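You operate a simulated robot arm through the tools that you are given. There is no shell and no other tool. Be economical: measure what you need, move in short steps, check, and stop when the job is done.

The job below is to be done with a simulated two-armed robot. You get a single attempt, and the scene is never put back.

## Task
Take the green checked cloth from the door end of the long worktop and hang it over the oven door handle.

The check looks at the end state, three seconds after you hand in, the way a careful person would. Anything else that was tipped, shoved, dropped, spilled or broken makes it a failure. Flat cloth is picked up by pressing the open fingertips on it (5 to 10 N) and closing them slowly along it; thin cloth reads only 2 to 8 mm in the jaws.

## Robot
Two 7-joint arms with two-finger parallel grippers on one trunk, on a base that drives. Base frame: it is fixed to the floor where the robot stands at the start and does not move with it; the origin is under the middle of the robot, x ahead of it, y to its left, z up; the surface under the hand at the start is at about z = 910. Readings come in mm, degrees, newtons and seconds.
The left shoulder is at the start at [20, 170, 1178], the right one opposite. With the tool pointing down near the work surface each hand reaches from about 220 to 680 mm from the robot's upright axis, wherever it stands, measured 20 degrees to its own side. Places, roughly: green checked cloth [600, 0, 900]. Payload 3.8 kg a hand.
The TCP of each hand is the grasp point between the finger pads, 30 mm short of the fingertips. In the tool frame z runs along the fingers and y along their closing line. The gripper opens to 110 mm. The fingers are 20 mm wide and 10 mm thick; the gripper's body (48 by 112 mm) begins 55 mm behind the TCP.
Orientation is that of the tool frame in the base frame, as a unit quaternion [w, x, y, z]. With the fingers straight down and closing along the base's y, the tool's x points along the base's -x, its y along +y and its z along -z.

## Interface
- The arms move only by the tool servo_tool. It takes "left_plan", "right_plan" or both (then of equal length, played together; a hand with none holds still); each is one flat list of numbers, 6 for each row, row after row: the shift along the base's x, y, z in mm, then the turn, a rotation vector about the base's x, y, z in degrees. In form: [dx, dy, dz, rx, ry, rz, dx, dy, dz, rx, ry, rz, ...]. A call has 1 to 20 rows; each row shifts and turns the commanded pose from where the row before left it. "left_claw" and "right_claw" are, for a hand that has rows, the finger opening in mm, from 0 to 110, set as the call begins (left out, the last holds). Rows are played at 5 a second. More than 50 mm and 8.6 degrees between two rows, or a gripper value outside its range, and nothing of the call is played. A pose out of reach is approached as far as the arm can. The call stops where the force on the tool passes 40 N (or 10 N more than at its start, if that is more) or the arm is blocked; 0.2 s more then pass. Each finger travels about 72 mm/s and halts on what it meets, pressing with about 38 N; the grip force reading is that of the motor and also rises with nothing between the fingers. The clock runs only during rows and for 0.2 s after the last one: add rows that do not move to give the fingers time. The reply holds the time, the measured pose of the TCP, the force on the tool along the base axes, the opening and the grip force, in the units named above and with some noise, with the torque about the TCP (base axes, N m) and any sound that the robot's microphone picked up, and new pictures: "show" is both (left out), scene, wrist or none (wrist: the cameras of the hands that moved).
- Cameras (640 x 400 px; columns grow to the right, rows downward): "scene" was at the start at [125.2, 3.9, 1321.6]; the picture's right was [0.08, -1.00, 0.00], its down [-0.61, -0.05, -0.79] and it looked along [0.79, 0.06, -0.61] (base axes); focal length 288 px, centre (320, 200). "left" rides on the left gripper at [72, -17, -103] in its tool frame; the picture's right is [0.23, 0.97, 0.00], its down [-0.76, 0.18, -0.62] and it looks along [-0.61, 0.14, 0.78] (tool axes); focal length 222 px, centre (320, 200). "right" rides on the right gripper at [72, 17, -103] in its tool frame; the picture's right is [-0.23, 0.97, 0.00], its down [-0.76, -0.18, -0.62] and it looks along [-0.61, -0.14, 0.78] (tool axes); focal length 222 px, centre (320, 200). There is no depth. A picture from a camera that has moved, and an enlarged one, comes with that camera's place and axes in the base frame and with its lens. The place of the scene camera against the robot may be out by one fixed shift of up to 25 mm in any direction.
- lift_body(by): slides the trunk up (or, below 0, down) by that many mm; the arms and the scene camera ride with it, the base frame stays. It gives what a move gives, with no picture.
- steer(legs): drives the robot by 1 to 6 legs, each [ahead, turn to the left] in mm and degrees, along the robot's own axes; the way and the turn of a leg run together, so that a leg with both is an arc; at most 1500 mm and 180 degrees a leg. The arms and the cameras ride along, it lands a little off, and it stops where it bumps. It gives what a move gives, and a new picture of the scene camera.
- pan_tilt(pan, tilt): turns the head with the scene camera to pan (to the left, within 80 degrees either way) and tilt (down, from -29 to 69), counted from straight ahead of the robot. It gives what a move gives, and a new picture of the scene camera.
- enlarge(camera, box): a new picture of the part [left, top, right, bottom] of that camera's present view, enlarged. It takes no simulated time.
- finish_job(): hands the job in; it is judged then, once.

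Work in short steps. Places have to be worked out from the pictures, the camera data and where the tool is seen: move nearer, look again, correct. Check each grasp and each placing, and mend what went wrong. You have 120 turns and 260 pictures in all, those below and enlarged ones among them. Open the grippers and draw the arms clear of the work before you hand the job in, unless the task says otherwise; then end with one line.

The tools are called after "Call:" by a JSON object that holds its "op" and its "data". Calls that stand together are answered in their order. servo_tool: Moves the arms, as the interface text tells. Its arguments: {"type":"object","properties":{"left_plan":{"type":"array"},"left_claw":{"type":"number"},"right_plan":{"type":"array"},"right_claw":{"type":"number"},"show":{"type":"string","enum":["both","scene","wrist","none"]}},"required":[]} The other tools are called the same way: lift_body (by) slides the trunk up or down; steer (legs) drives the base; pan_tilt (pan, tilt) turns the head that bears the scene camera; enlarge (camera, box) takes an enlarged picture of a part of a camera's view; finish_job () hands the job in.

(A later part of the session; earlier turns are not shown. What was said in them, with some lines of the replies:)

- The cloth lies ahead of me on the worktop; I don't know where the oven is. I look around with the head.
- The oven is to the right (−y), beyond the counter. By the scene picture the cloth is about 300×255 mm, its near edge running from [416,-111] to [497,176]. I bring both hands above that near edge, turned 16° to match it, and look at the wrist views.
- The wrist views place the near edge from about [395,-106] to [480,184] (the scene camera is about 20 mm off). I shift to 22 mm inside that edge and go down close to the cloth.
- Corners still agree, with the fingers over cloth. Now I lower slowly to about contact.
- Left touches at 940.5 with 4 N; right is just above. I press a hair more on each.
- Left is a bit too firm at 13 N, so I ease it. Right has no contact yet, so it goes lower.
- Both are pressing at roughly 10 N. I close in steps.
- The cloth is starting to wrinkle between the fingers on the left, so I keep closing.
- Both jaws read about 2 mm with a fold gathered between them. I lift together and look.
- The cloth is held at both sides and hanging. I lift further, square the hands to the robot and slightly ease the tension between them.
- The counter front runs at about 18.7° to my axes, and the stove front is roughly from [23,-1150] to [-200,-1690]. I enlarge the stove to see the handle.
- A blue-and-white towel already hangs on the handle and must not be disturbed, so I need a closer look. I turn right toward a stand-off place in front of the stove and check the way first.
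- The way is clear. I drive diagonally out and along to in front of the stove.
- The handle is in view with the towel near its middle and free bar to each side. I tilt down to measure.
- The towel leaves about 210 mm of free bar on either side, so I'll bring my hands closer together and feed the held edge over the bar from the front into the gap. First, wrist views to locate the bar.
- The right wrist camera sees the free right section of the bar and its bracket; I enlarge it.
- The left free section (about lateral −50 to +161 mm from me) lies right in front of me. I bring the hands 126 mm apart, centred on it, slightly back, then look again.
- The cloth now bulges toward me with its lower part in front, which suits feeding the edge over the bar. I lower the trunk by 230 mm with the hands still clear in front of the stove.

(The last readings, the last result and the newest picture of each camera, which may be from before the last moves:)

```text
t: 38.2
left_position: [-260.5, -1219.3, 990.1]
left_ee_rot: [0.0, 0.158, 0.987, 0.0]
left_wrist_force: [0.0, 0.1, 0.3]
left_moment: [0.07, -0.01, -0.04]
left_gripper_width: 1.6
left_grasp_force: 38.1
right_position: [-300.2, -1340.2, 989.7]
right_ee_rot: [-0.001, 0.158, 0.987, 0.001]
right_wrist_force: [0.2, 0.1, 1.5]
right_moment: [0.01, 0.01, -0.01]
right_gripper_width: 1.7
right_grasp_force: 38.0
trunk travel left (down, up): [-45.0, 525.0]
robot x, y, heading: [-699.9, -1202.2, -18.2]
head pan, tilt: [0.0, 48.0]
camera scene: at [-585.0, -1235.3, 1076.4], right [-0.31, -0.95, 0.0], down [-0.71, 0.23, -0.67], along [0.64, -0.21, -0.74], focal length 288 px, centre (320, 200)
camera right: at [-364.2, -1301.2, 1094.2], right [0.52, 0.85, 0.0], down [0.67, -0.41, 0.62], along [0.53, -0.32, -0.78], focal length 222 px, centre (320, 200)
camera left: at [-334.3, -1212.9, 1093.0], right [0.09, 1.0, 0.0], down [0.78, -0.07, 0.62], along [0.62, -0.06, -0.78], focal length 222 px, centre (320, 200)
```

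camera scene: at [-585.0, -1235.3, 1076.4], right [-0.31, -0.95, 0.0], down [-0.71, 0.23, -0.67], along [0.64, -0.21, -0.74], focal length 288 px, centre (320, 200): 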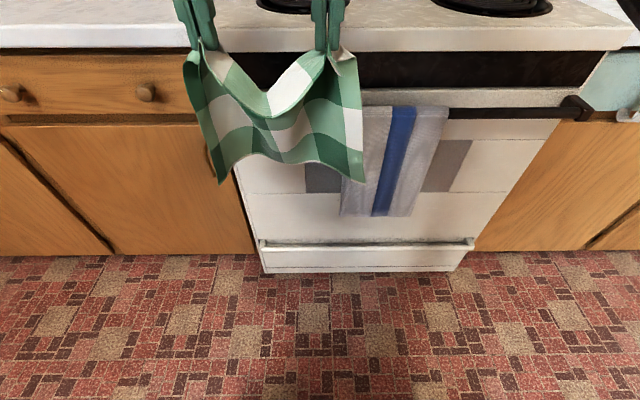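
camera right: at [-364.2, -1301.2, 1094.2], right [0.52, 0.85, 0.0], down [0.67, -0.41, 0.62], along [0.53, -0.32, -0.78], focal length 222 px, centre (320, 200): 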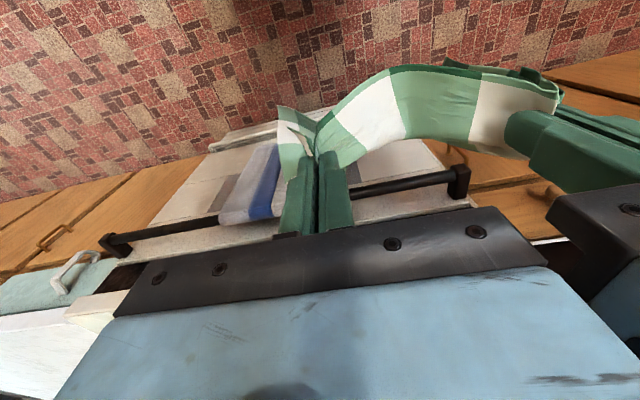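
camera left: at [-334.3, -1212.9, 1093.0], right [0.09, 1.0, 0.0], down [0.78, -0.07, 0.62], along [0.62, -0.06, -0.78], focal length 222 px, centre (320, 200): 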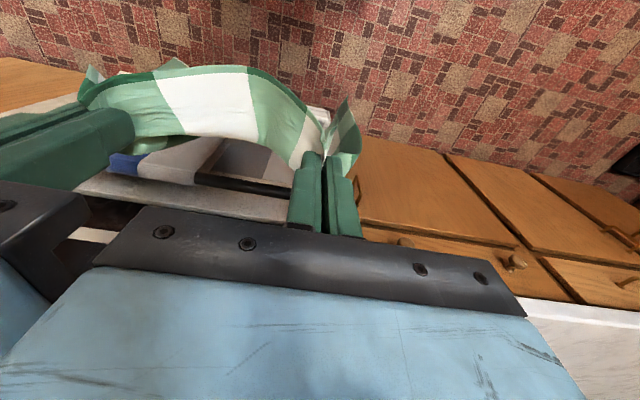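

Now I have two heights for triangulating the bar. I enlarge both views for accuracy.

Call:
{"op": "enlarge", "data": {"camera": "scene", "box": [430, 60, 610, 172]}}

Call:
{"op": "enlarge", "data": {"camera": "right", "box": [330, 130, 490, 230]}}

Call:
{"op": "enlarge", "data": {"camera": "right", "box": [80, 180, 240, 280]}}

```text
3.56 times, centred on (520, 116) of scene
camera zoom: at [-585.0, -1235.3, 1076.4], right [-0.31, -0.95, 0.0], down [-0.71, 0.23, -0.67], along [0.64, -0.21, -0.74], focal length 1024 px, centre (-391, 499)
```

zoom: 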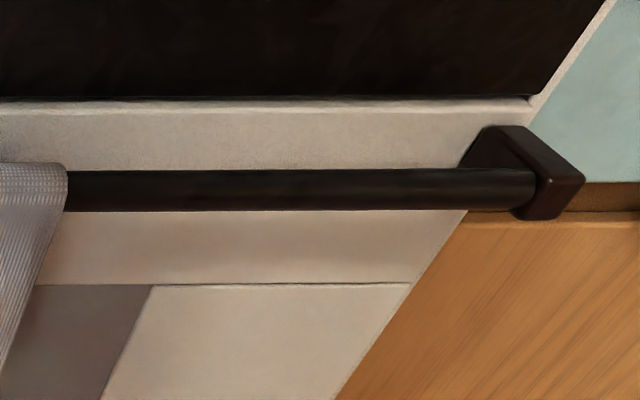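

```text
4.00 times, centred on (410, 180) of right
camera zoom: at [-364.2, -1301.2, 1094.2], right [0.52, 0.85, 0.0], down [0.67, -0.41, 0.62], along [0.53, -0.32, -0.78], focal length 888 px, centre (-40, 280)
```

zoom: 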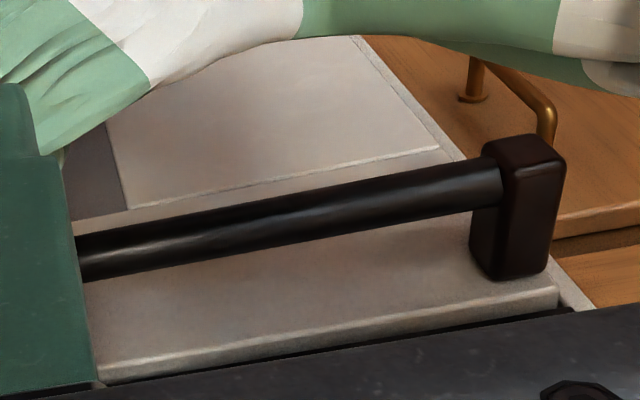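

```text
4.00 times, centred on (160, 230) of right
camera zoom: at [-364.2, -1301.2, 1094.2], right [0.52, 0.85, 0.0], down [0.67, -0.41, 0.62], along [0.53, -0.32, -0.78], focal length 888 px, centre (960, 80)
```

zoom: 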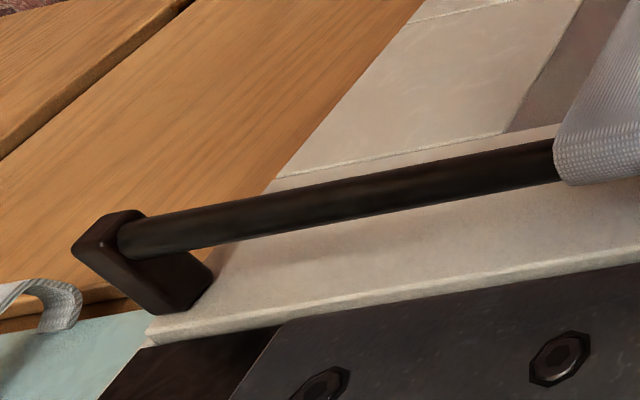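

Triangulated: bar centre about 593 mm ahead of my axis at z≈785, radius 10, with the door face about 655 ahead and the cooktop lip about 643 ahead at z 874–905. I tilt both hands 18° so the fingers point slightly forward, and come down and forward to just before the bar.

Call:
{"op": "servo_tool", "data": {"left_plan": [18.6, -7.4, -31.2, -1.405, -4.275, 0, 18.6, -7.4, -31.2, -1.405, -4.275, 0, 18.6, -7.4, -31.2, -1.405, -4.275, 0, 18.6, -7.4, -31.2, -1.405, -4.275, 0], "right_plan": [18.7, -7.2, -31.2, -1.405, -4.275, 0, 18.7, -7.2, -31.2, -1.405, -4.275, 0, 18.7, -7.2, -31.2, -1.405, -4.275, 0, 18.7, -7.2, -31.2, -1.405, -4.275, 0]}}

```text
t: 39.2
left_position: [-185.9, -1247.2, 862.7]
left_ee_rot: [0.155, 0.157, 0.975, -0.024]
left_wrist_force: [-0.9, -0.3, -0.5]
left_moment: [0.01, -0.02, -0.02]
left_gripper_width: 2.0
left_grasp_force: 37.9
right_position: [-223.3, -1369.9, 863.9]
right_ee_rot: [0.155, 0.156, 0.975, -0.025]
right_wrist_force: [-0.2, 0.3, -0.2]
right_moment: [0.0, -0.02, -0.03]
right_gripper_width: 1.8
right_grasp_force: 38.1
trunk travel left (down, up): [-45.0, 525.0]
robot x, y, heading: [-699.8, -1199.8, -18.4]
head pan, tilt: [0.0, 48.0]
camera scene: at [-584.7, -1235.3, 1076.3], right [-0.31, -0.95, 0.0], down [-0.71, 0.23, -0.67], along [0.64, -0.21, -0.74], focal length 288 px, centre (320, 200)
camera right: at [-314.1, -1323.5, 940.4], right [0.51, 0.86, 0.07], down [0.45, -0.33, 0.83], along [0.73, -0.39, -0.55], focal length 222 px, centre (320, 200)
camera left: at [-287.8, -1231.3, 938.0], right [0.1, 0.99, -0.07], down [0.56, 0.0, 0.83], along [0.82, -0.12, -0.55], focal length 222 px, centre (320, 200)
```

scene: 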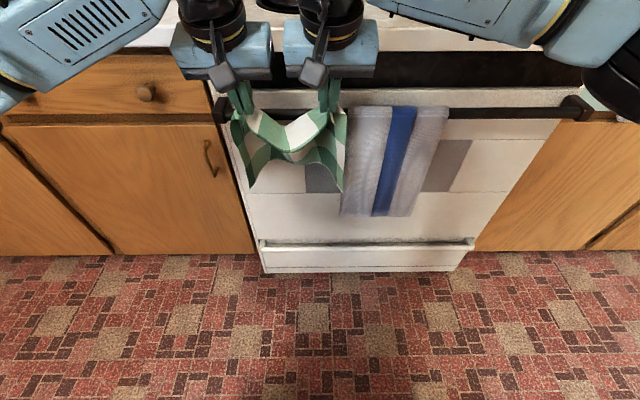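
right: 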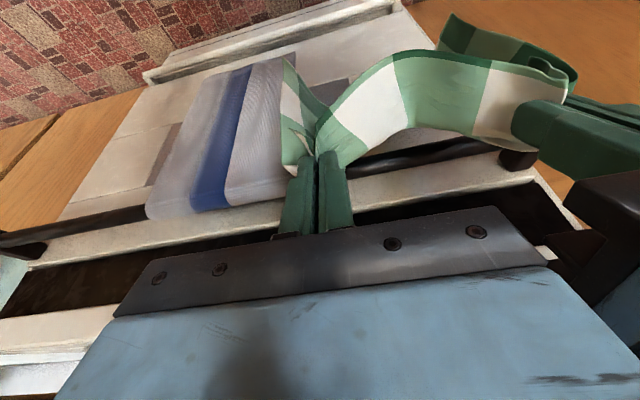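
left: 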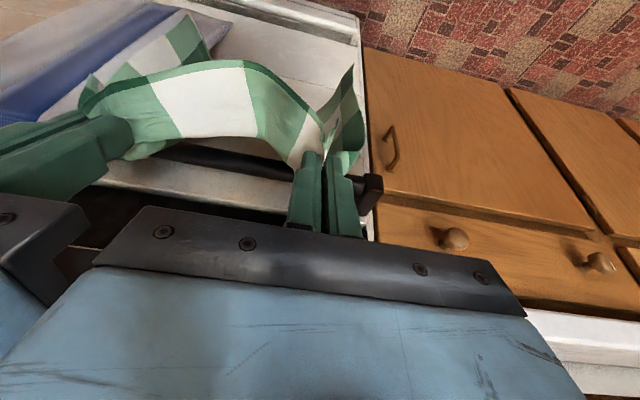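

Lateral position is good: left hand about 60 mm inside the bracket, right hand clear of the towel. I move forward 120 mm at this height so the fingertips pass over the bar.

Call:
{"op": "servo_tool", "data": {"left_plan": [38.3, -11.5, 0, 0, 0, 0, 38.3, -11.5, 0, 0, 0, 0, 38.3, -11.5, 0, 0, 0, 0], "right_plan": [37.7, -11.3, 0, 0, 0, 0, 37.7, -11.3, 0, 0, 0, 0, 37.7, -11.3, 0, 0, 0, 0]}}

```text
t: 40.0
left_position: [-73.6, -1283.5, 866.4]
left_ee_rot: [0.155, 0.156, 0.975, -0.023]
left_wrist_force: [-0.1, -0.7, 0.2]
left_moment: [-0.02, 0.0, -0.03]
left_gripper_width: 1.6
left_grasp_force: 37.6
right_position: [-109.8, -1406.1, 862.4]
right_ee_rot: [0.156, 0.156, 0.975, -0.024]
right_wrist_force: [-1.5, 1.4, -0.2]
right_moment: [0.01, 0.07, -0.03]
right_gripper_width: 1.7
right_grasp_force: 37.6
trunk travel left (down, up): [-45.0, 525.0]
robot x, y, heading: [-697.7, -1196.6, -18.2]
head pan, tilt: [0.0, 48.0]
camera scene: at [-585.1, -1235.1, 1076.4], right [-0.31, -0.95, 0.0], down [-0.71, 0.23, -0.67], along [0.64, -0.21, -0.74], focal length 288 px, centre (320, 200)
camera right: at [-201.2, -1358.3, 938.6], right [0.51, 0.86, 0.07], down [0.45, -0.33, 0.83], along [0.73, -0.39, -0.56], focal length 222 px, centre (320, 200)
camera left: at [-174.0, -1267.2, 940.9], right [0.1, 0.99, -0.07], down [0.56, 0.0, 0.83], along [0.82, -0.12, -0.56], focal length 222 px, centre (320, 200)
```

scene: 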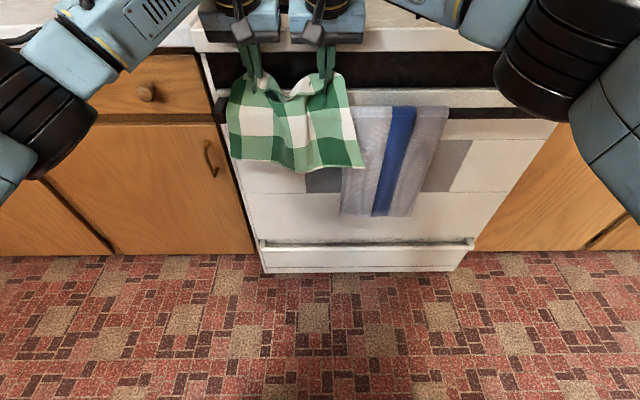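
right: 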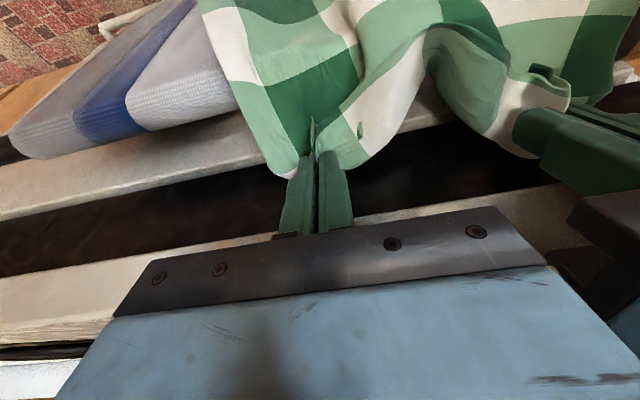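
left: 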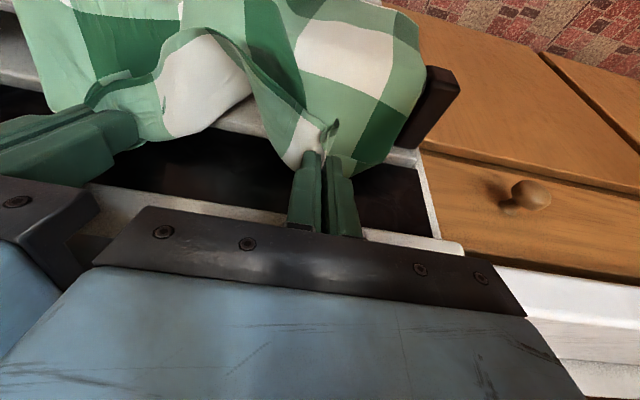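

The cloth drapes over the bar with the fingers behind it. I lower 45 mm in short rows, watching forces.

Call:
{"op": "servo_tool", "data": {"left_plan": [0, 0, -15, 0, 0, 0, 0, 0, -15, 0, 0, 0, 0, 0, -15, 0, 0, 0], "right_plan": [0.6, 1.9, -15, 0, 0, 0, 0.6, 1.9, -14, 0, 0, 0, 0, 0, -12, 0, 0, 0]}}

```text
t: 40.6
left_position: [-72.1, -1283.9, 846.4]
left_ee_rot: [0.171, 0.157, 0.972, -0.032]
left_wrist_force: [-7.2, 2.6, 10.6]
left_moment: [-0.08, -0.6, 0.13]
left_gripper_width: 1.6
left_grasp_force: 38.0
right_position: [-108.6, -1400.8, 846.4]
right_ee_rot: [0.169, 0.157, 0.973, -0.023]
right_wrist_force: [-9.3, 0.8, 11.9]
right_moment: [-0.25, -0.44, -0.13]
right_gripper_width: 1.9
right_grasp_force: 38.6
trunk travel left (down, up): [-45.0, 525.0]
robot x, y, heading: [-697.7, -1203.1, -18.3]
head pan, tilt: [0.0, 48.0]
stopped in row 3 (left hand): the force on the tool passed its limit at 48 N (the readings are from after the stop); the commanded pose is now the measured one
camera scene: at [-588.3, -1234.6, 1076.7], right [-0.31, -0.95, 0.0], down [-0.7, 0.23, -0.67], along [0.64, -0.21, -0.74], focal length 288 px, centre (320, 200)
camera right: at [-202.0, -1354.4, 921.1], right [0.51, 0.86, 0.08], down [0.43, -0.33, 0.84], along [0.75, -0.39, -0.53], focal length 222 px, centre (320, 200)
camera left: at [-175.2, -1267.5, 919.5], right [0.1, 0.99, -0.09], down [0.54, 0.02, 0.84], along [0.84, -0.13, -0.53], focal length 222 px, centre (320, 200)
```

scene: 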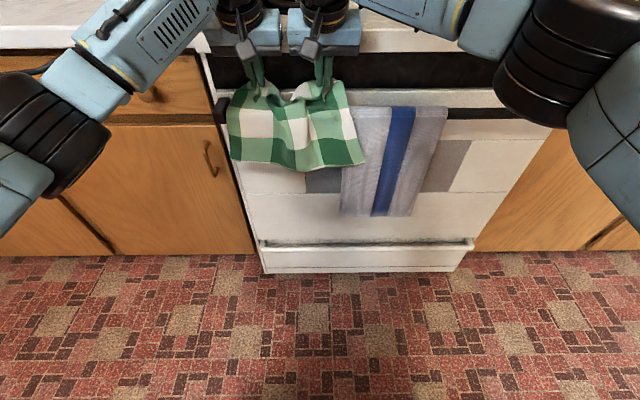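
right: 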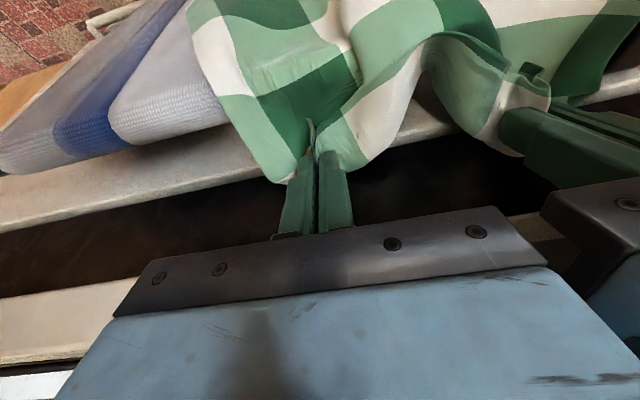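
left: 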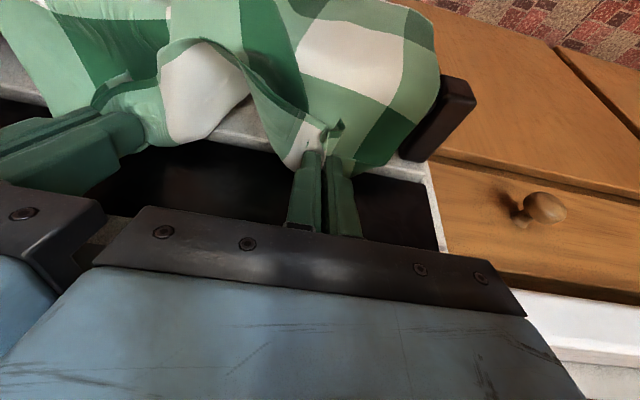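

The moment shows the gripper bodies touched the cooktop's front corner, not the tips. I back off 32 mm, tilt to about 25°, and insert along the finger axis instead so the bodies stay clear of the lip.

Call:
{"op": "servo_tool", "data": {"left_plan": [-15.2, 5, 10, -0.83, -2.52, 0, -15.2, 5, -6, -0.83, -2.52, 0], "right_plan": [-16, 5.3, 10, -0.83, -2.52, 0, -16, 5.3, -6, -0.83, -2.52, 0]}}

```text
t: 41.2
left_position: [-99.6, -1275.4, 846.3]
left_ee_rot: [0.21, 0.154, 0.965, -0.037]
left_wrist_force: [-0.1, 0.4, 0.1]
left_moment: [0.02, -0.03, -0.03]
left_gripper_width: 1.8
left_grasp_force: 37.9
right_position: [-139.7, -1393.6, 847.5]
right_ee_rot: [0.21, 0.157, 0.965, -0.032]
right_wrist_force: [0.6, -0.7, 0.8]
right_moment: [0.0, 0.0, -0.03]
right_gripper_width: 1.8
right_grasp_force: 37.6
trunk travel left (down, up): [-45.0, 525.0]
robot x, y, heading: [-696.5, -1202.0, -18.5]
head pan, tilt: [0.0, 48.0]
camera scene: at [-584.6, -1235.5, 1076.2], right [-0.31, -0.95, 0.0], down [-0.71, 0.23, -0.67], along [0.64, -0.21, -0.74], focal length 288 px, centre (320, 200)
camera right: at [-237.6, -1342.9, 910.8], right [0.5, 0.86, 0.1], down [0.36, -0.31, 0.88], along [0.79, -0.41, -0.46], focal length 222 px, centre (320, 200)
camera left: at [-208.1, -1255.9, 908.7], right [0.11, 0.99, -0.1], down [0.47, 0.04, 0.88], along [0.88, -0.14, -0.46], focal length 222 px, centre (320, 200)
```

scene: 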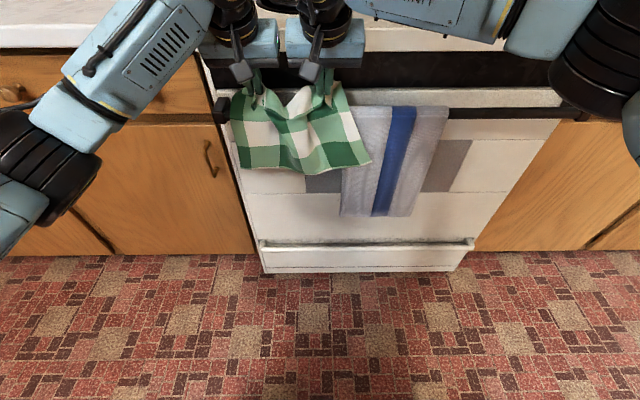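
right: 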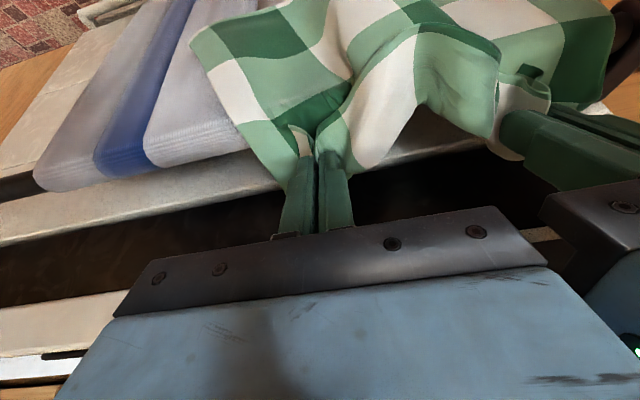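
left: 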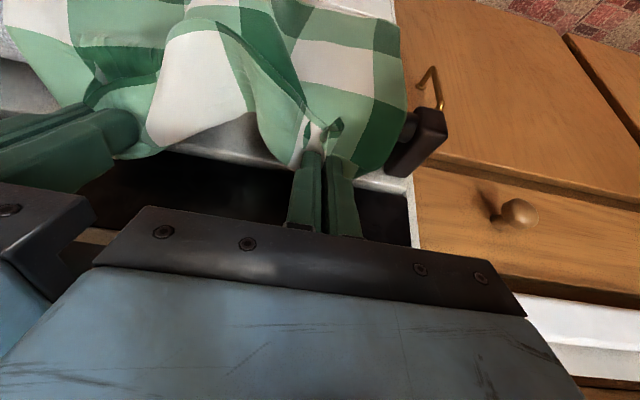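

Tilt is 24.5° and both TCPs are at f≈590, z≈847, on the planned line. I insert 60 mm along the finger axis.

Call:
{"op": "servo_tool", "data": {"left_plan": [8.5, -2.8, -18.2, 0, 0, 0, 8.1, -2.65, -18.2, 0, 0, 0, 8.1, -2.65, -18.2, 0, 0, 0], "right_plan": [9.5, -3.1, -18.2, 0, 0, 0, 8.1, -2.65, -18.2, 0, 0, 0, 8.1, -2.65, -18.2, 0, 0, 0]}}

```text
t: 42.0
left_position: [-75.9, -1280.8, 791.4]
left_ee_rot: [0.211, 0.155, 0.965, -0.037]
left_wrist_force: [-2.8, 1.2, 0.4]
left_moment: [-0.01, 0.04, -0.04]
left_gripper_width: 2.0
left_grasp_force: 37.8
right_position: [-115.3, -1399.4, 791.4]
right_ee_rot: [0.209, 0.156, 0.965, -0.032]
right_wrist_force: [-2.7, 1.1, -0.9]
right_moment: [0.04, 0.04, -0.03]
right_gripper_width: 1.7
right_grasp_force: 37.5
trunk travel left (down, up): [-45.0, 525.0]
robot x, y, heading: [-695.9, -1203.1, -18.6]
head pan, tilt: [0.0, 48.0]
camera scene: at [-585.6, -1235.1, 1076.4], right [-0.31, -0.95, 0.0], down [-0.71, 0.23, -0.67], along [0.64, -0.21, -0.74], focal length 288 px, centre (320, 200)
camera right: at [-213.0, -1350.0, 855.4], right [0.5, 0.86, 0.1], down [0.36, -0.31, 0.88], along [0.79, -0.41, -0.46], focal length 222 px, centre (320, 200)
camera left: at [-184.2, -1262.0, 853.9], right [0.11, 0.99, -0.1], down [0.47, 0.04, 0.88], along [0.88, -0.14, -0.46], focal length 222 px, centre (320, 200)
```

scene: 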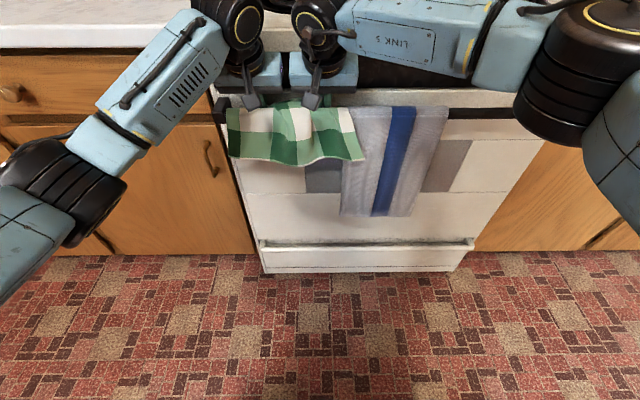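
right: 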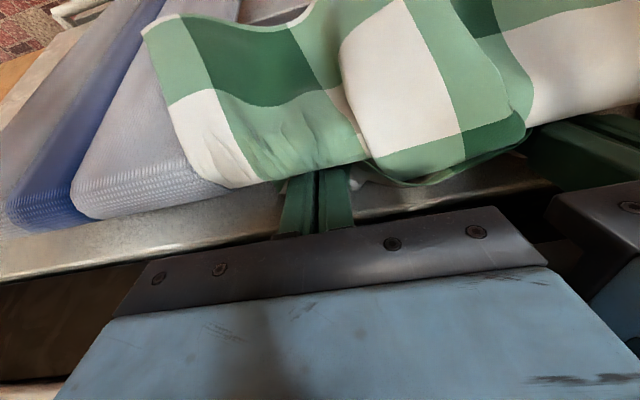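
left: 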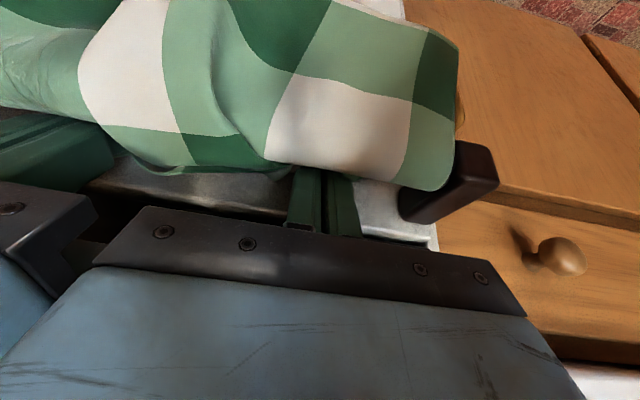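

The edge is behind the bar with low force. I insert about 22 mm more to lengthen the back tail.

Call:
{"op": "servo_tool", "data": {"left_plan": [4.4, -1.4, -10, 0, 0, 0, 4.4, -1.4, -10, 0, 0, 0], "right_plan": [4.4, -1.4, -10, 0, 0, 0, 4.4, -1.4, -10, 0, 0, 0]}}

```text
t: 42.8
left_position: [-76.9, -1283.9, 778.7]
left_ee_rot: [0.211, 0.155, 0.964, -0.037]
left_wrist_force: [-23.4, 11.9, 17.1]
left_moment: [0.47, 1.38, 0.02]
left_gripper_width: 1.5
left_grasp_force: 38.0
right_position: [-111.5, -1398.0, 777.6]
right_ee_rot: [0.21, 0.154, 0.965, -0.032]
right_wrist_force: [-22.8, -1.2, 17.8]
right_moment: [0.22, 1.55, 0.22]
right_gripper_width: 1.9
right_grasp_force: 38.0
trunk travel left (down, up): [-45.0, 525.0]
robot x, y, heading: [-699.7, -1199.7, -18.2]
head pan, tilt: [0.0, 48.0]
stopped in row 2 (right hand): the force on the tool passed its limit at 44 N (the readings are from after the stop); the commanded pose is now the measured one
camera scene: at [-592.7, -1233.3, 1077.3], right [-0.31, -0.95, 0.0], down [-0.7, 0.23, -0.67], along [0.64, -0.21, -0.74], focal length 288 px, centre (320, 200)
camera right: at [-209.6, -1349.3, 843.3], right [0.5, 0.86, 0.1], down [0.36, -0.31, 0.88], along [0.79, -0.4, -0.46], focal length 222 px, centre (320, 200)
camera left: at [-183.3, -1265.2, 841.9], right [0.11, 0.99, -0.1], down [0.47, 0.04, 0.88], along [0.88, -0.15, -0.46], focal length 222 px, centre (320, 200)
```

scene: 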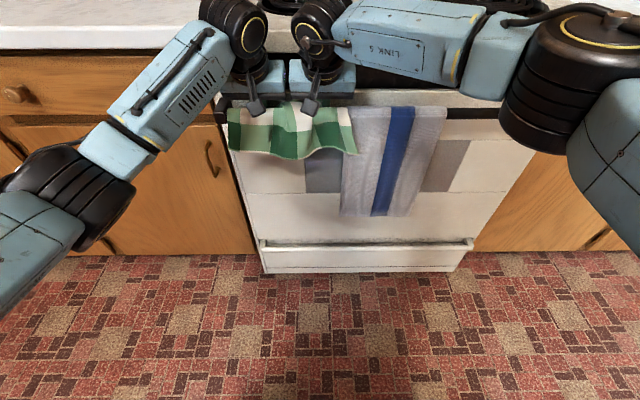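
right: 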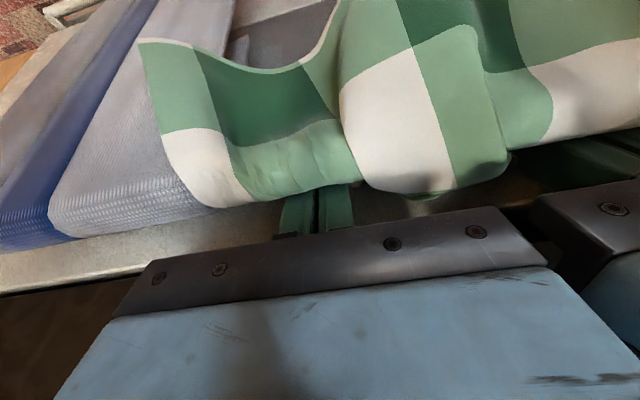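
left: 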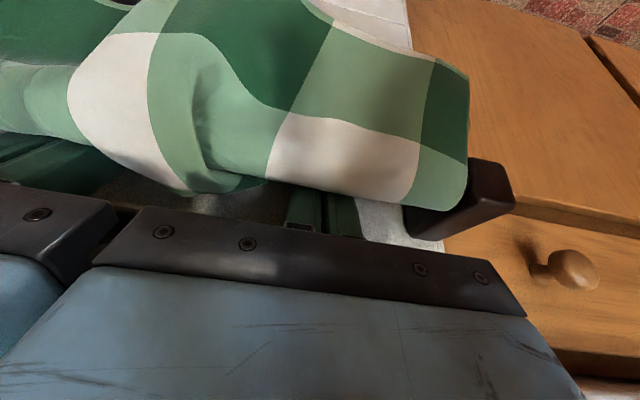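

The tips touched the door face; the edge sits about 45–50 mm below the bar top behind it. I ease back a few mm and open the right hand only, with the left still holding.

Call:
{"op": "servo_tool", "data": {"left_plan": [-2, 0.7, 3, 0, 0, 0, 0, 0, 0, 0, 0, 0, 0, 0, 0, 0, 0, 0], "right_plan": [-2, 0.7, 3, 0, 0, 0, 0, 0, 0, 0, 0, 0, 0, 0, 0, 0, 0, 0], "right_claw": 36, "show": "wrist"}}

```text
t: 43.6
left_position: [-75.6, -1284.8, 778.1]
left_ee_rot: [0.209, 0.156, 0.965, -0.036]
left_wrist_force: [-27.7, 8.3, 9.4]
left_moment: [0.31, 1.18, 0.02]
left_gripper_width: 1.9
left_grasp_force: 38.1
right_position: [-110.4, -1399.0, 779.0]
right_ee_rot: [0.211, 0.154, 0.965, -0.031]
right_wrist_force: [-10.1, 5.6, 10.8]
right_moment: [-0.09, 1.33, 0.75]
right_gripper_width: 24.2
right_grasp_force: 0.0
trunk travel left (down, up): [-45.0, 525.0]
robot x, y, heading: [-694.6, -1202.1, -18.3]
head pan, tilt: [0.0, 48.0]
camera right: at [-209.9, -1349.7, 843.8], right [0.5, 0.86, 0.1], down [0.36, -0.31, 0.88], along [0.79, -0.4, -0.46], focal length 222 px, centre (320, 200)
camera left: at [-183.1, -1265.3, 842.2], right [0.11, 0.99, -0.1], down [0.47, 0.04, 0.88], along [0.88, -0.14, -0.46], focal length 222 px, centre (320, 200)
```

right: 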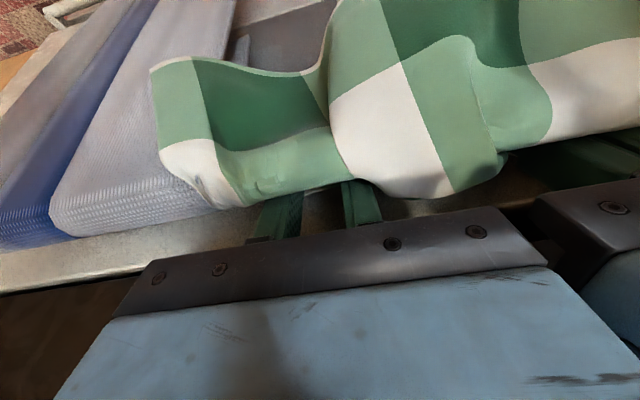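
left: 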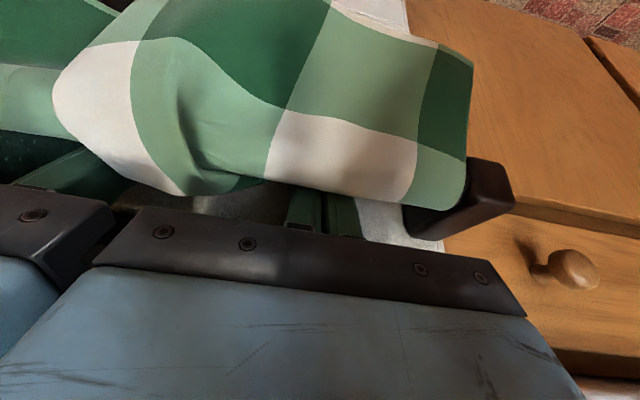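

The right hand opened to 24 mm and stopped, perhaps against the towel's back flap, so I narrow it slightly to 18 and withdraw it slowly along its axis while the left holds.

Call:
{"op": "servo_tool", "data": {"right_plan": [-4, 1.3, 5, 0, 0, 0, -4, 1.3, 10, 0, 0, 0, -4, 1.3, 10, 0, 0, 0], "right_claw": 18}}

```text
t: 44.0
left_position: [-75.3, -1285.3, 778.4]
left_ee_rot: [0.208, 0.156, 0.965, -0.037]
left_wrist_force: [-15.0, 7.9, 10.0]
left_moment: [0.24, 0.76, 0.06]
left_gripper_width: 1.8
left_grasp_force: 38.0
right_position: [-112.7, -1400.9, 781.0]
right_ee_rot: [0.211, 0.157, 0.964, -0.032]
right_wrist_force: [-3.9, -0.2, 1.3]
right_moment: [0.0, 0.25, 0.2]
right_gripper_width: 17.2
right_grasp_force: 0.1
trunk travel left (down, up): [-45.0, 525.0]
robot x, y, heading: [-704.4, -1199.5, -18.1]
head pan, tilt: [0.0, 48.0]
stopped in row 2 (left hand): the force on the tool passed its limit at 43 N (the readings are from after the stop); the commanded pose is now the measured one
camera scene: at [-588.6, -1234.2, 1076.5], right [-0.31, -0.95, 0.0], down [-0.7, 0.23, -0.67], along [0.64, -0.21, -0.74], focal length 288 px, centre (320, 200)
camera right: at [-210.5, -1350.7, 845.3], right [0.5, 0.86, 0.1], down [0.35, -0.31, 0.88], along [0.79, -0.41, -0.46], focal length 222 px, centre (320, 200)
```

scene: 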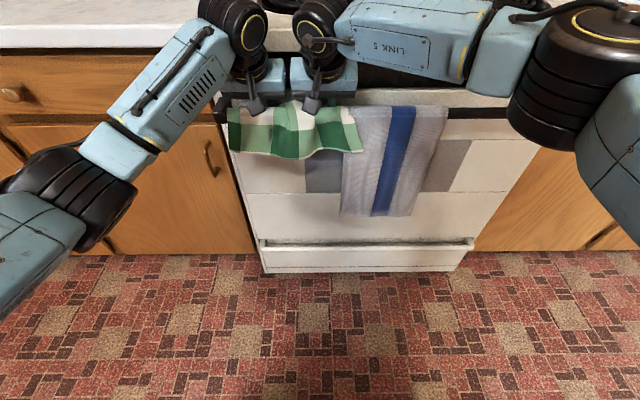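
right: 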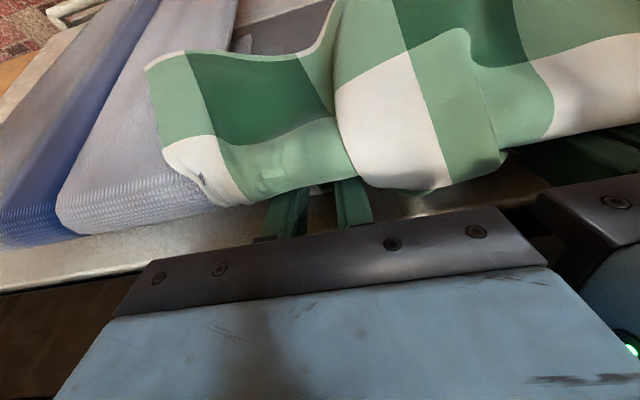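

The left hand took the door load and stopped the move. I back both hands off the door together by a few millimetres.

Call:
{"op": "servo_tool", "data": {"left_plan": [-3, 1, 2, 0, 0, 0, -2, 0.7, 2, 0, 0, 0], "right_plan": [-3, 1, 3, 0, 0, 0, -2, 0.7, 3, 0, 0, 0], "show": "none"}}

```text
t: 44.6
left_position: [-76.7, -1284.3, 780.2]
left_ee_rot: [0.207, 0.155, 0.965, -0.035]
left_wrist_force: [8.1, -3.6, 1.9]
left_moment: [0.04, 0.26, 0.04]
left_gripper_width: 2.1
left_grasp_force: 38.4
right_position: [-113.8, -1399.6, 784.7]
right_ee_rot: [0.209, 0.157, 0.965, -0.031]
right_wrist_force: [-0.5, 0.9, 0.1]
right_moment: [0.0, -0.01, 0.02]
right_gripper_width: 17.9
right_grasp_force: 0.1
trunk travel left (down, up): [-45.0, 525.0]
robot x, y, heading: [-697.0, -1200.8, -18.4]
head pan, tilt: [0.0, 48.0]
```

Forces are low now. I withdraw the right hand along its axis in steps.

Call:
{"op": "servo_tool", "data": {"right_plan": [-3.5, 1.1, 9, 0, 0, 0, -3.9, 1.3, 9, 0, 0, 0, -3.9, 1.3, 9, 0, 0, 0]}}

```text
t: 45.4
left_position: [-77.5, -1284.3, 779.8]
left_ee_rot: [0.207, 0.157, 0.965, -0.036]
left_wrist_force: [7.0, -2.6, 2.6]
left_moment: [0.03, 0.17, 0.03]
left_gripper_width: 1.9
left_grasp_force: 37.7
right_position: [-126.7, -1395.2, 812.0]
right_ee_rot: [0.21, 0.157, 0.965, -0.032]
right_wrist_force: [0.5, -0.2, -0.4]
right_moment: [-0.01, -0.01, -0.05]
right_gripper_width: 18.0
right_grasp_force: 0.0
trunk travel left (down, up): [-45.0, 525.0]
robot x, y, heading: [-695.9, -1199.8, -18.3]
head pan, tilt: [0.0, 48.0]
camera scene: at [-585.5, -1235.1, 1076.3], right [-0.31, -0.95, 0.0], down [-0.71, 0.23, -0.67], along [0.64, -0.21, -0.74], focal length 288 px, centre (320, 200)
camera right: at [-224.4, -1345.6, 877.0], right [0.5, 0.86, 0.1], down [0.36, -0.31, 0.88], along [0.79, -0.41, -0.46], focal length 222 px, centre (320, 200)
```

scene: 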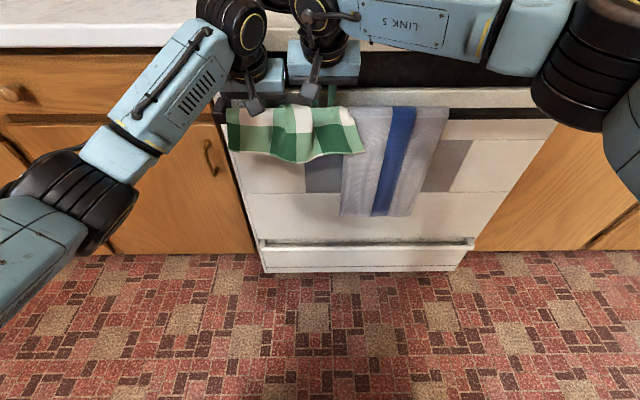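
right: 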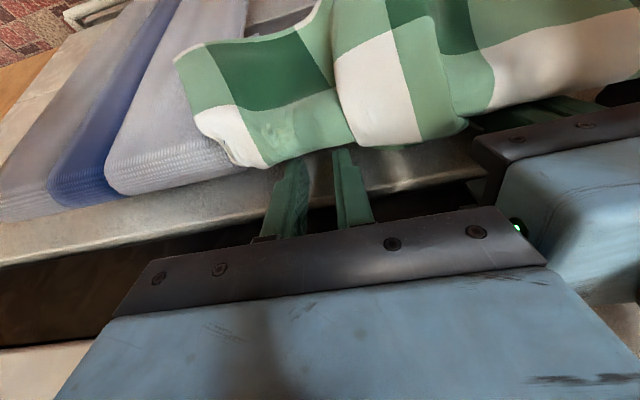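

The cloth stays in place as the right hand leaves. I continue up until clear and then look.

Call:
{"op": "servo_tool", "data": {"right_plan": [-5.2, 1.7, 12, 0, 0, 0, -6.5, 2.1, 15, 0, 0, 0, -8, 2.6, 20, 0, 0, 0]}}

```text
t: 46.2
left_position: [-77.4, -1283.5, 780.1]
left_ee_rot: [0.207, 0.157, 0.965, -0.037]
left_wrist_force: [4.1, 0.1, 4.2]
left_moment: [0.02, 0.18, 0.05]
left_gripper_width: 2.2
left_grasp_force: 37.8
right_position: [-146.1, -1389.8, 857.7]
right_ee_rot: [0.21, 0.157, 0.964, -0.032]
right_wrist_force: [0.3, -0.3, -0.2]
right_moment: [-0.03, 0.03, 0.0]
right_gripper_width: 18.1
right_grasp_force: 0.0
trunk travel left (down, up): [-45.0, 525.0]
robot x, y, heading: [-700.2, -1198.7, -18.2]
head pan, tilt: [0.0, 48.0]
camera scene: at [-585.7, -1235.0, 1076.4], right [-0.31, -0.95, 0.0], down [-0.71, 0.23, -0.67], along [0.64, -0.21, -0.74], focal length 288 px, centre (320, 200)
camera right: at [-243.8, -1340.3, 922.2], right [0.5, 0.86, 0.1], down [0.36, -0.31, 0.88], along [0.79, -0.41, -0.46], focal length 222 px, centre (320, 200)
```

scene: 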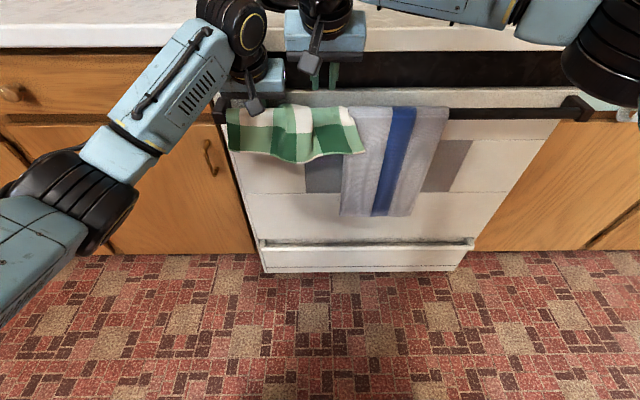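
right: 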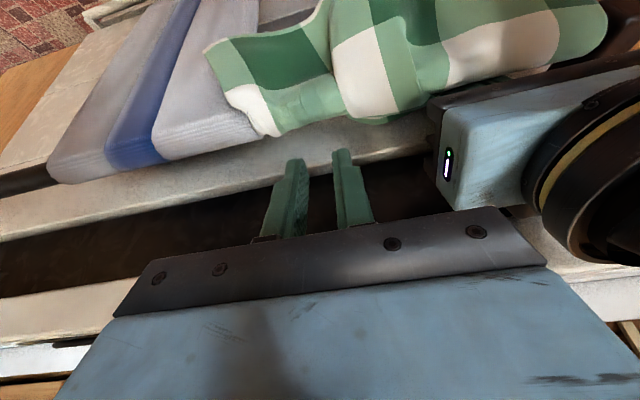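

The cloth is hanging well with roughly half behind the bar. Now I open the left hand slightly and withdraw it the same way, moving the right hand aside.

Call:
{"op": "servo_tool", "data": {"left_plan": [0, 0, 0, 0, 0, 0, 0, 0, 0, 0, 0, 0], "right_plan": [-19, 6.2, 20, 0, 0, 0, -19, 6.2, 20, 0, 0, 0], "left_claw": 18, "show": "none"}}

Call:
{"op": "servo_tool", "data": {"left_plan": [-3.5, 1.1, 9, 0, 0, 0, -3.9, 1.3, 9, 0, 0, 0, -3.9, 1.3, 9, 0, 0, 0]}}

```text
t: 46.8
left_position: [-77.7, -1282.7, 779.5]
left_ee_rot: [0.206, 0.157, 0.965, -0.038]
left_wrist_force: [4.0, 0.5, 3.8]
left_moment: [-0.04, 0.11, 0.1]
left_gripper_width: 17.0
left_grasp_force: 0.0
right_position: [-184.7, -1376.5, 899.6]
right_ee_rot: [0.209, 0.158, 0.965, -0.03]
right_wrist_force: [-0.3, -0.4, -0.3]
right_moment: [-0.02, 0.0, 0.0]
right_gripper_width: 18.1
right_grasp_force: 0.0
trunk travel left (down, up): [-45.0, 525.0]
robot x, y, heading: [-696.0, -1200.1, -18.1]
head pan, tilt: [0.0, 48.0]
```

```text
t: 47.6
left_position: [-89.1, -1278.7, 806.5]
left_ee_rot: [0.206, 0.156, 0.966, -0.035]
left_wrist_force: [0.1, -0.3, 0.0]
left_moment: [0.04, 0.02, -0.03]
left_gripper_width: 18.0
left_grasp_force: 0.0
right_position: [-184.3, -1376.2, 898.7]
right_ee_rot: [0.21, 0.157, 0.964, -0.032]
right_wrist_force: [-0.1, 0.9, 0.2]
right_moment: [-0.03, 0.0, -0.02]
right_gripper_width: 18.2
right_grasp_force: 0.0
trunk travel left (down, up): [-45.0, 525.0]
robot x, y, heading: [-694.8, -1200.5, -18.4]
head pan, tilt: [0.0, 48.0]
camera scene: at [-586.0, -1235.0, 1076.4], right [-0.31, -0.95, 0.0], down [-0.71, 0.23, -0.67], along [0.64, -0.21, -0.74], focal length 288 px, centre (320, 200)
camera left: at [-196.3, -1259.1, 870.5], right [0.11, 0.99, -0.1], down [0.48, 0.03, 0.88], along [0.87, -0.14, -0.47], focal length 222 px, centre (320, 200)
```

scene: 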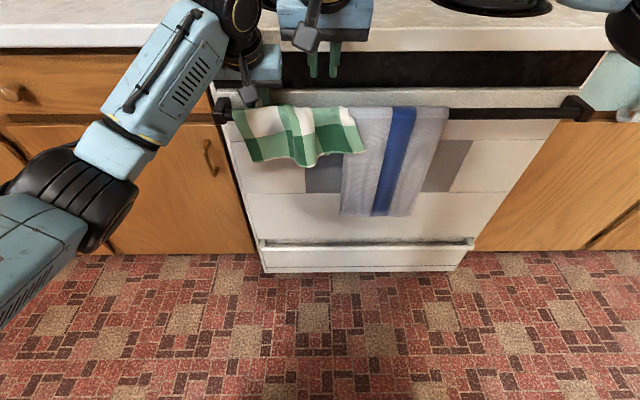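
left: 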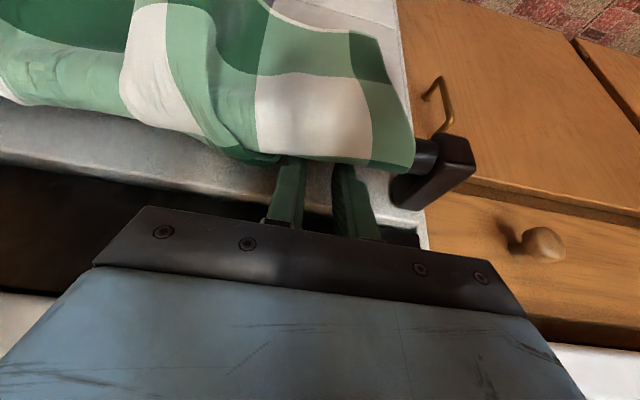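

The cloth stays on the bar. I take the left hand out the rest of the way and both hands back.

Call:
{"op": "servo_tool", "data": {"left_plan": [-5.2, 1.7, 12, 0, 0, 0, -6.5, 2.1, 15, 0, 0, 0, -8, 2.6, 20, 0, 0, 0, -20, 6.5, 30, 0, 0, 0, -30, 9.8, 30, 0, 0, 0, -40, 13, 10, 0, 0, 0], "right_plan": [0, 0, 0, 0, 0, 0, 0, 0, 0, 0, 0, 0, -20, 6, 10, 0, 0, 0, -30, 9.8, 10, 0, 0, 0, -30, 9.8, 10, 0, 0, 0, -40, 13, 10, 0, 0, 0]}}

```text
t: 49.0
left_position: [-200.9, -1245.2, 925.9]
left_ee_rot: [0.206, 0.155, 0.965, -0.035]
left_wrist_force: [0.0, 0.1, 0.0]
left_moment: [-0.03, 0.02, -0.01]
left_gripper_width: 18.2
left_grasp_force: 0.1
right_position: [-308.1, -1337.9, 941.2]
right_ee_rot: [0.209, 0.157, 0.965, -0.031]
right_wrist_force: [0.1, 1.0, -0.9]
right_moment: [-0.01, 0.01, -0.01]
right_gripper_width: 18.4
right_grasp_force: 0.1
trunk travel left (down, up): [-45.0, 525.0]
robot x, y, heading: [-697.1, -1199.0, -18.1]
head pan, tilt: [0.0, 48.0]
camera scene: at [-586.3, -1234.8, 1076.4], right [-0.31, -0.95, 0.0], down [-0.71, 0.23, -0.67], along [0.64, -0.21, -0.74], focal length 288 px, centre (320, 200)
camera right: at [-405.8, -1287.9, 1005.7], right [0.5, 0.86, 0.1], down [0.35, -0.31, 0.88], along [0.79, -0.41, -0.46], focal length 222 px, centre (320, 200)
camera left: at [-309.5, -1226.6, 989.9], right [0.11, 0.99, -0.1], down [0.47, 0.03, 0.88], along [0.87, -0.14, -0.47], focal length 222 px, centre (320, 200)
```

scene: 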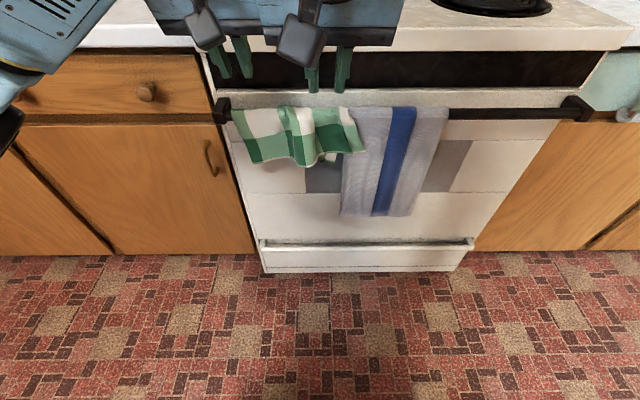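
right: 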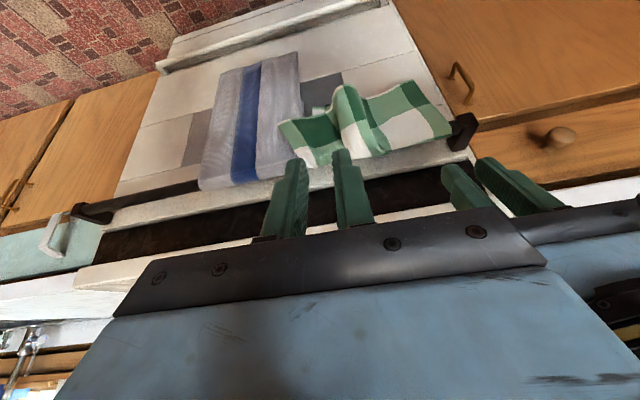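
left: 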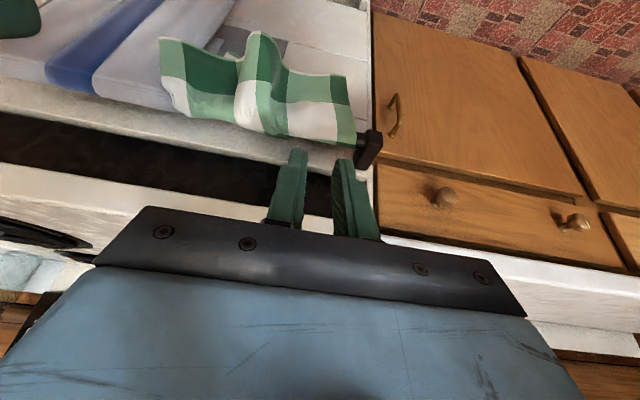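

Both hands are clear. I zoom in, let time pass, and zoom again to see whether the cloth creeps.

Call:
{"op": "enlarge", "data": {"camera": "scene", "box": [200, 85, 380, 197]}}

Call:
{"op": "servo_tool", "data": {"left_plan": [-40, 13, 10, 0, 0, 0, -40, 13, 10, 0, 0, 0, 0, 0, 0, 0, 0, 0, 0, 0, 0, 0, 0, 0, 0, 0, 0, 0, 0, 0, 0, 0, 0, 0, 0, 0, 0, 0, 0, 0, 0, 0, 0, 0, 0, 0, 0, 0, 0, 0, 0, 0, 0, 0, 0, 0, 0, 0, 0, 0, 0, 0, 0, 0, 0, 0], "show": "none"}}

Call:
{"op": "enlarge", "data": {"camera": "scene", "box": [200, 85, 380, 197]}}

```text
3.56 times, centred on (290, 141) of scene
camera zoom: at [-586.3, -1234.8, 1076.4], right [-0.31, -0.95, 0.0], down [-0.71, 0.23, -0.67], along [0.64, -0.21, -0.74], focal length 1024 px, centre (427, 410)
```

zoom: 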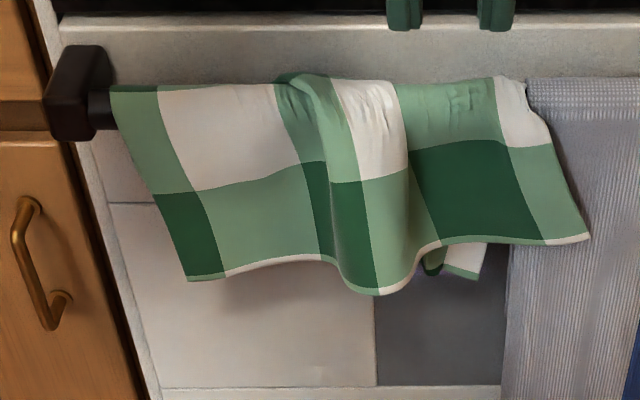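

```text
t: 51.4
left_position: [-279.1, -1219.0, 944.2]
left_ee_rot: [0.207, 0.156, 0.965, -0.036]
left_wrist_force: [0.2, 0.3, 0.8]
left_moment: [-0.01, 0.03, -0.03]
left_gripper_width: 17.8
left_grasp_force: 0.1
right_position: [-307.0, -1337.2, 941.8]
right_ee_rot: [0.21, 0.157, 0.964, -0.032]
right_wrist_force: [0.3, -0.8, -0.2]
right_moment: [0.01, 0.01, 0.02]
right_gripper_width: 17.9
right_grasp_force: 0.1
trunk travel left (down, up): [-45.0, 525.0]
robot x, y, heading: [-699.5, -1202.6, -18.1]
head pan, tilt: [0.0, 48.0]
```

```text
3.56 times, centred on (290, 141) of scene
camera zoom: at [-585.9, -1235.0, 1076.4], right [-0.31, -0.95, 0.0], down [-0.71, 0.23, -0.67], along [0.64, -0.21, -0.74], focal length 1024 px, centre (427, 410)
```

zoom: 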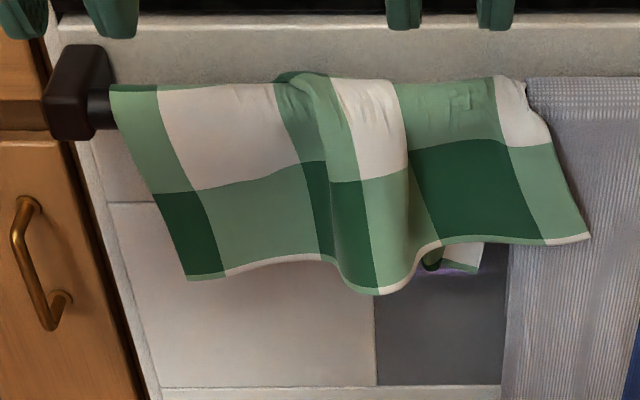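

The cloth is steady, draped with front and back halves on the bar, and the towel sits as before. I back the robot off a little, open the grippers and check the stove top.

Call:
{"op": "servo_tool", "data": {"left_plan": [-9, 3, 10, 0, 0, 0, 0, 0, 0, 0, 0, 0, 0, 0, 0, 0, 0, 0, 0, 0, 0, 0, 0, 0], "left_claw": 50, "right_plan": [0, 0, 10, 0, 0, 0, 0, 0, 0, 0, 0, 0, 0, 0, 0, 0, 0, 0, 0, 0, 0, 0, 0, 0], "right_claw": 50, "show": "none"}}

Call:
{"op": "steer", "data": {"legs": [[-150, 0]]}}

Call:
{"op": "pan_tilt", "data": {"pan": 0, "tilt": 22}}

```text
t: 52.4
left_position: [-287.2, -1216.0, 954.7]
left_ee_rot: [0.207, 0.157, 0.965, -0.036]
left_wrist_force: [0.5, -0.5, -1.0]
left_moment: [-0.01, 0.01, 0.0]
left_gripper_width: 50.2
left_grasp_force: 0.2
right_position: [-305.9, -1338.9, 951.3]
right_ee_rot: [0.21, 0.157, 0.964, -0.031]
right_wrist_force: [-0.5, -0.2, 0.5]
right_moment: [-0.01, 0.0, 0.01]
right_gripper_width: 50.0
right_grasp_force: 0.0
trunk travel left (down, up): [-45.0, 525.0]
robot x, y, heading: [-696.5, -1204.0, -18.3]
head pan, tilt: [0.0, 48.0]
```

```text
t: 53.7
left_position: [-427.5, -1168.7, 954.9]
left_ee_rot: [0.206, 0.156, 0.965, -0.037]
left_wrist_force: [0.6, 0.2, -0.5]
left_moment: [-0.03, -0.01, -0.04]
left_gripper_width: 49.9
left_grasp_force: 0.0
right_position: [-445.0, -1291.5, 951.0]
right_ee_rot: [0.21, 0.157, 0.965, -0.031]
right_wrist_force: [0.7, -0.4, 0.4]
right_moment: [0.0, -0.03, -0.01]
right_gripper_width: 50.2
right_grasp_force: 0.0
trunk travel left (down, up): [-45.0, 525.0]
robot x, y, heading: [-835.4, -1160.1, -18.4]
head pan, tilt: [0.0, 48.0]
camera scene: at [-726.5, -1188.7, 1076.4], right [-0.31, -0.95, 0.0], down [-0.71, 0.23, -0.67], along [0.64, -0.21, -0.74], focal length 288 px, centre (320, 200)
```

scene: 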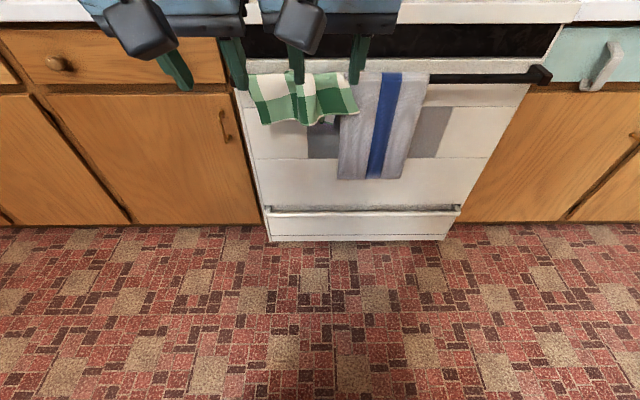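

```text
t: 54.6
left_position: [-427.3, -1169.2, 954.5]
left_ee_rot: [0.206, 0.156, 0.965, -0.036]
left_wrist_force: [-0.2, -0.4, 0.3]
left_moment: [-0.02, -0.02, 0.0]
left_gripper_width: 50.0
left_grasp_force: 0.1
right_position: [-445.5, -1291.4, 949.8]
right_ee_rot: [0.21, 0.157, 0.965, -0.032]
right_wrist_force: [0.3, 0.4, -0.8]
right_moment: [-0.03, 0.02, 0.0]
right_gripper_width: 50.1
right_grasp_force: 0.1
trunk travel left (down, up): [-45.0, 525.0]
robot x, y, heading: [-840.2, -1155.2, -17.7]
head pan, tilt: [0.0, 22.0]
camera scene: at [-712.8, -1193.2, 1115.9], right [-0.31, -0.95, 0.0], down [-0.36, 0.12, -0.93], along [0.88, -0.29, -0.38], focal length 288 px, centre (320, 200)
```

scene: 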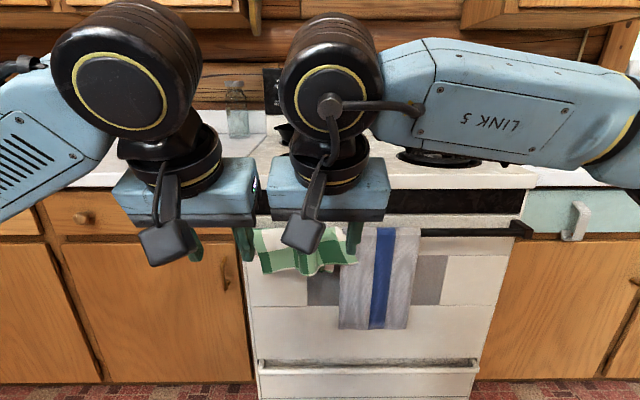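

The cloth hangs steadily on the handle, the bottle stands and the towel is in place, and the arms are clear. I hand in.

Call:
{"op": "finish_job", "data": {}}

```text
The job is handed in.
```

The green checked cloth is hanging over the oven door handle, just left of the blue-and-white towel that was already there. It stayed still when I watched it for about two seconds after letting go. The cloth's lower right corner rests lightly on the towel's edge. While feeding the cloth over, the grippers briefly bumped the front edge of the cooktop, and the fingertips pressed the oven door. Nothing looked moved afterwards, but my arms hid the pan in the last picture, so I could not confirm it.
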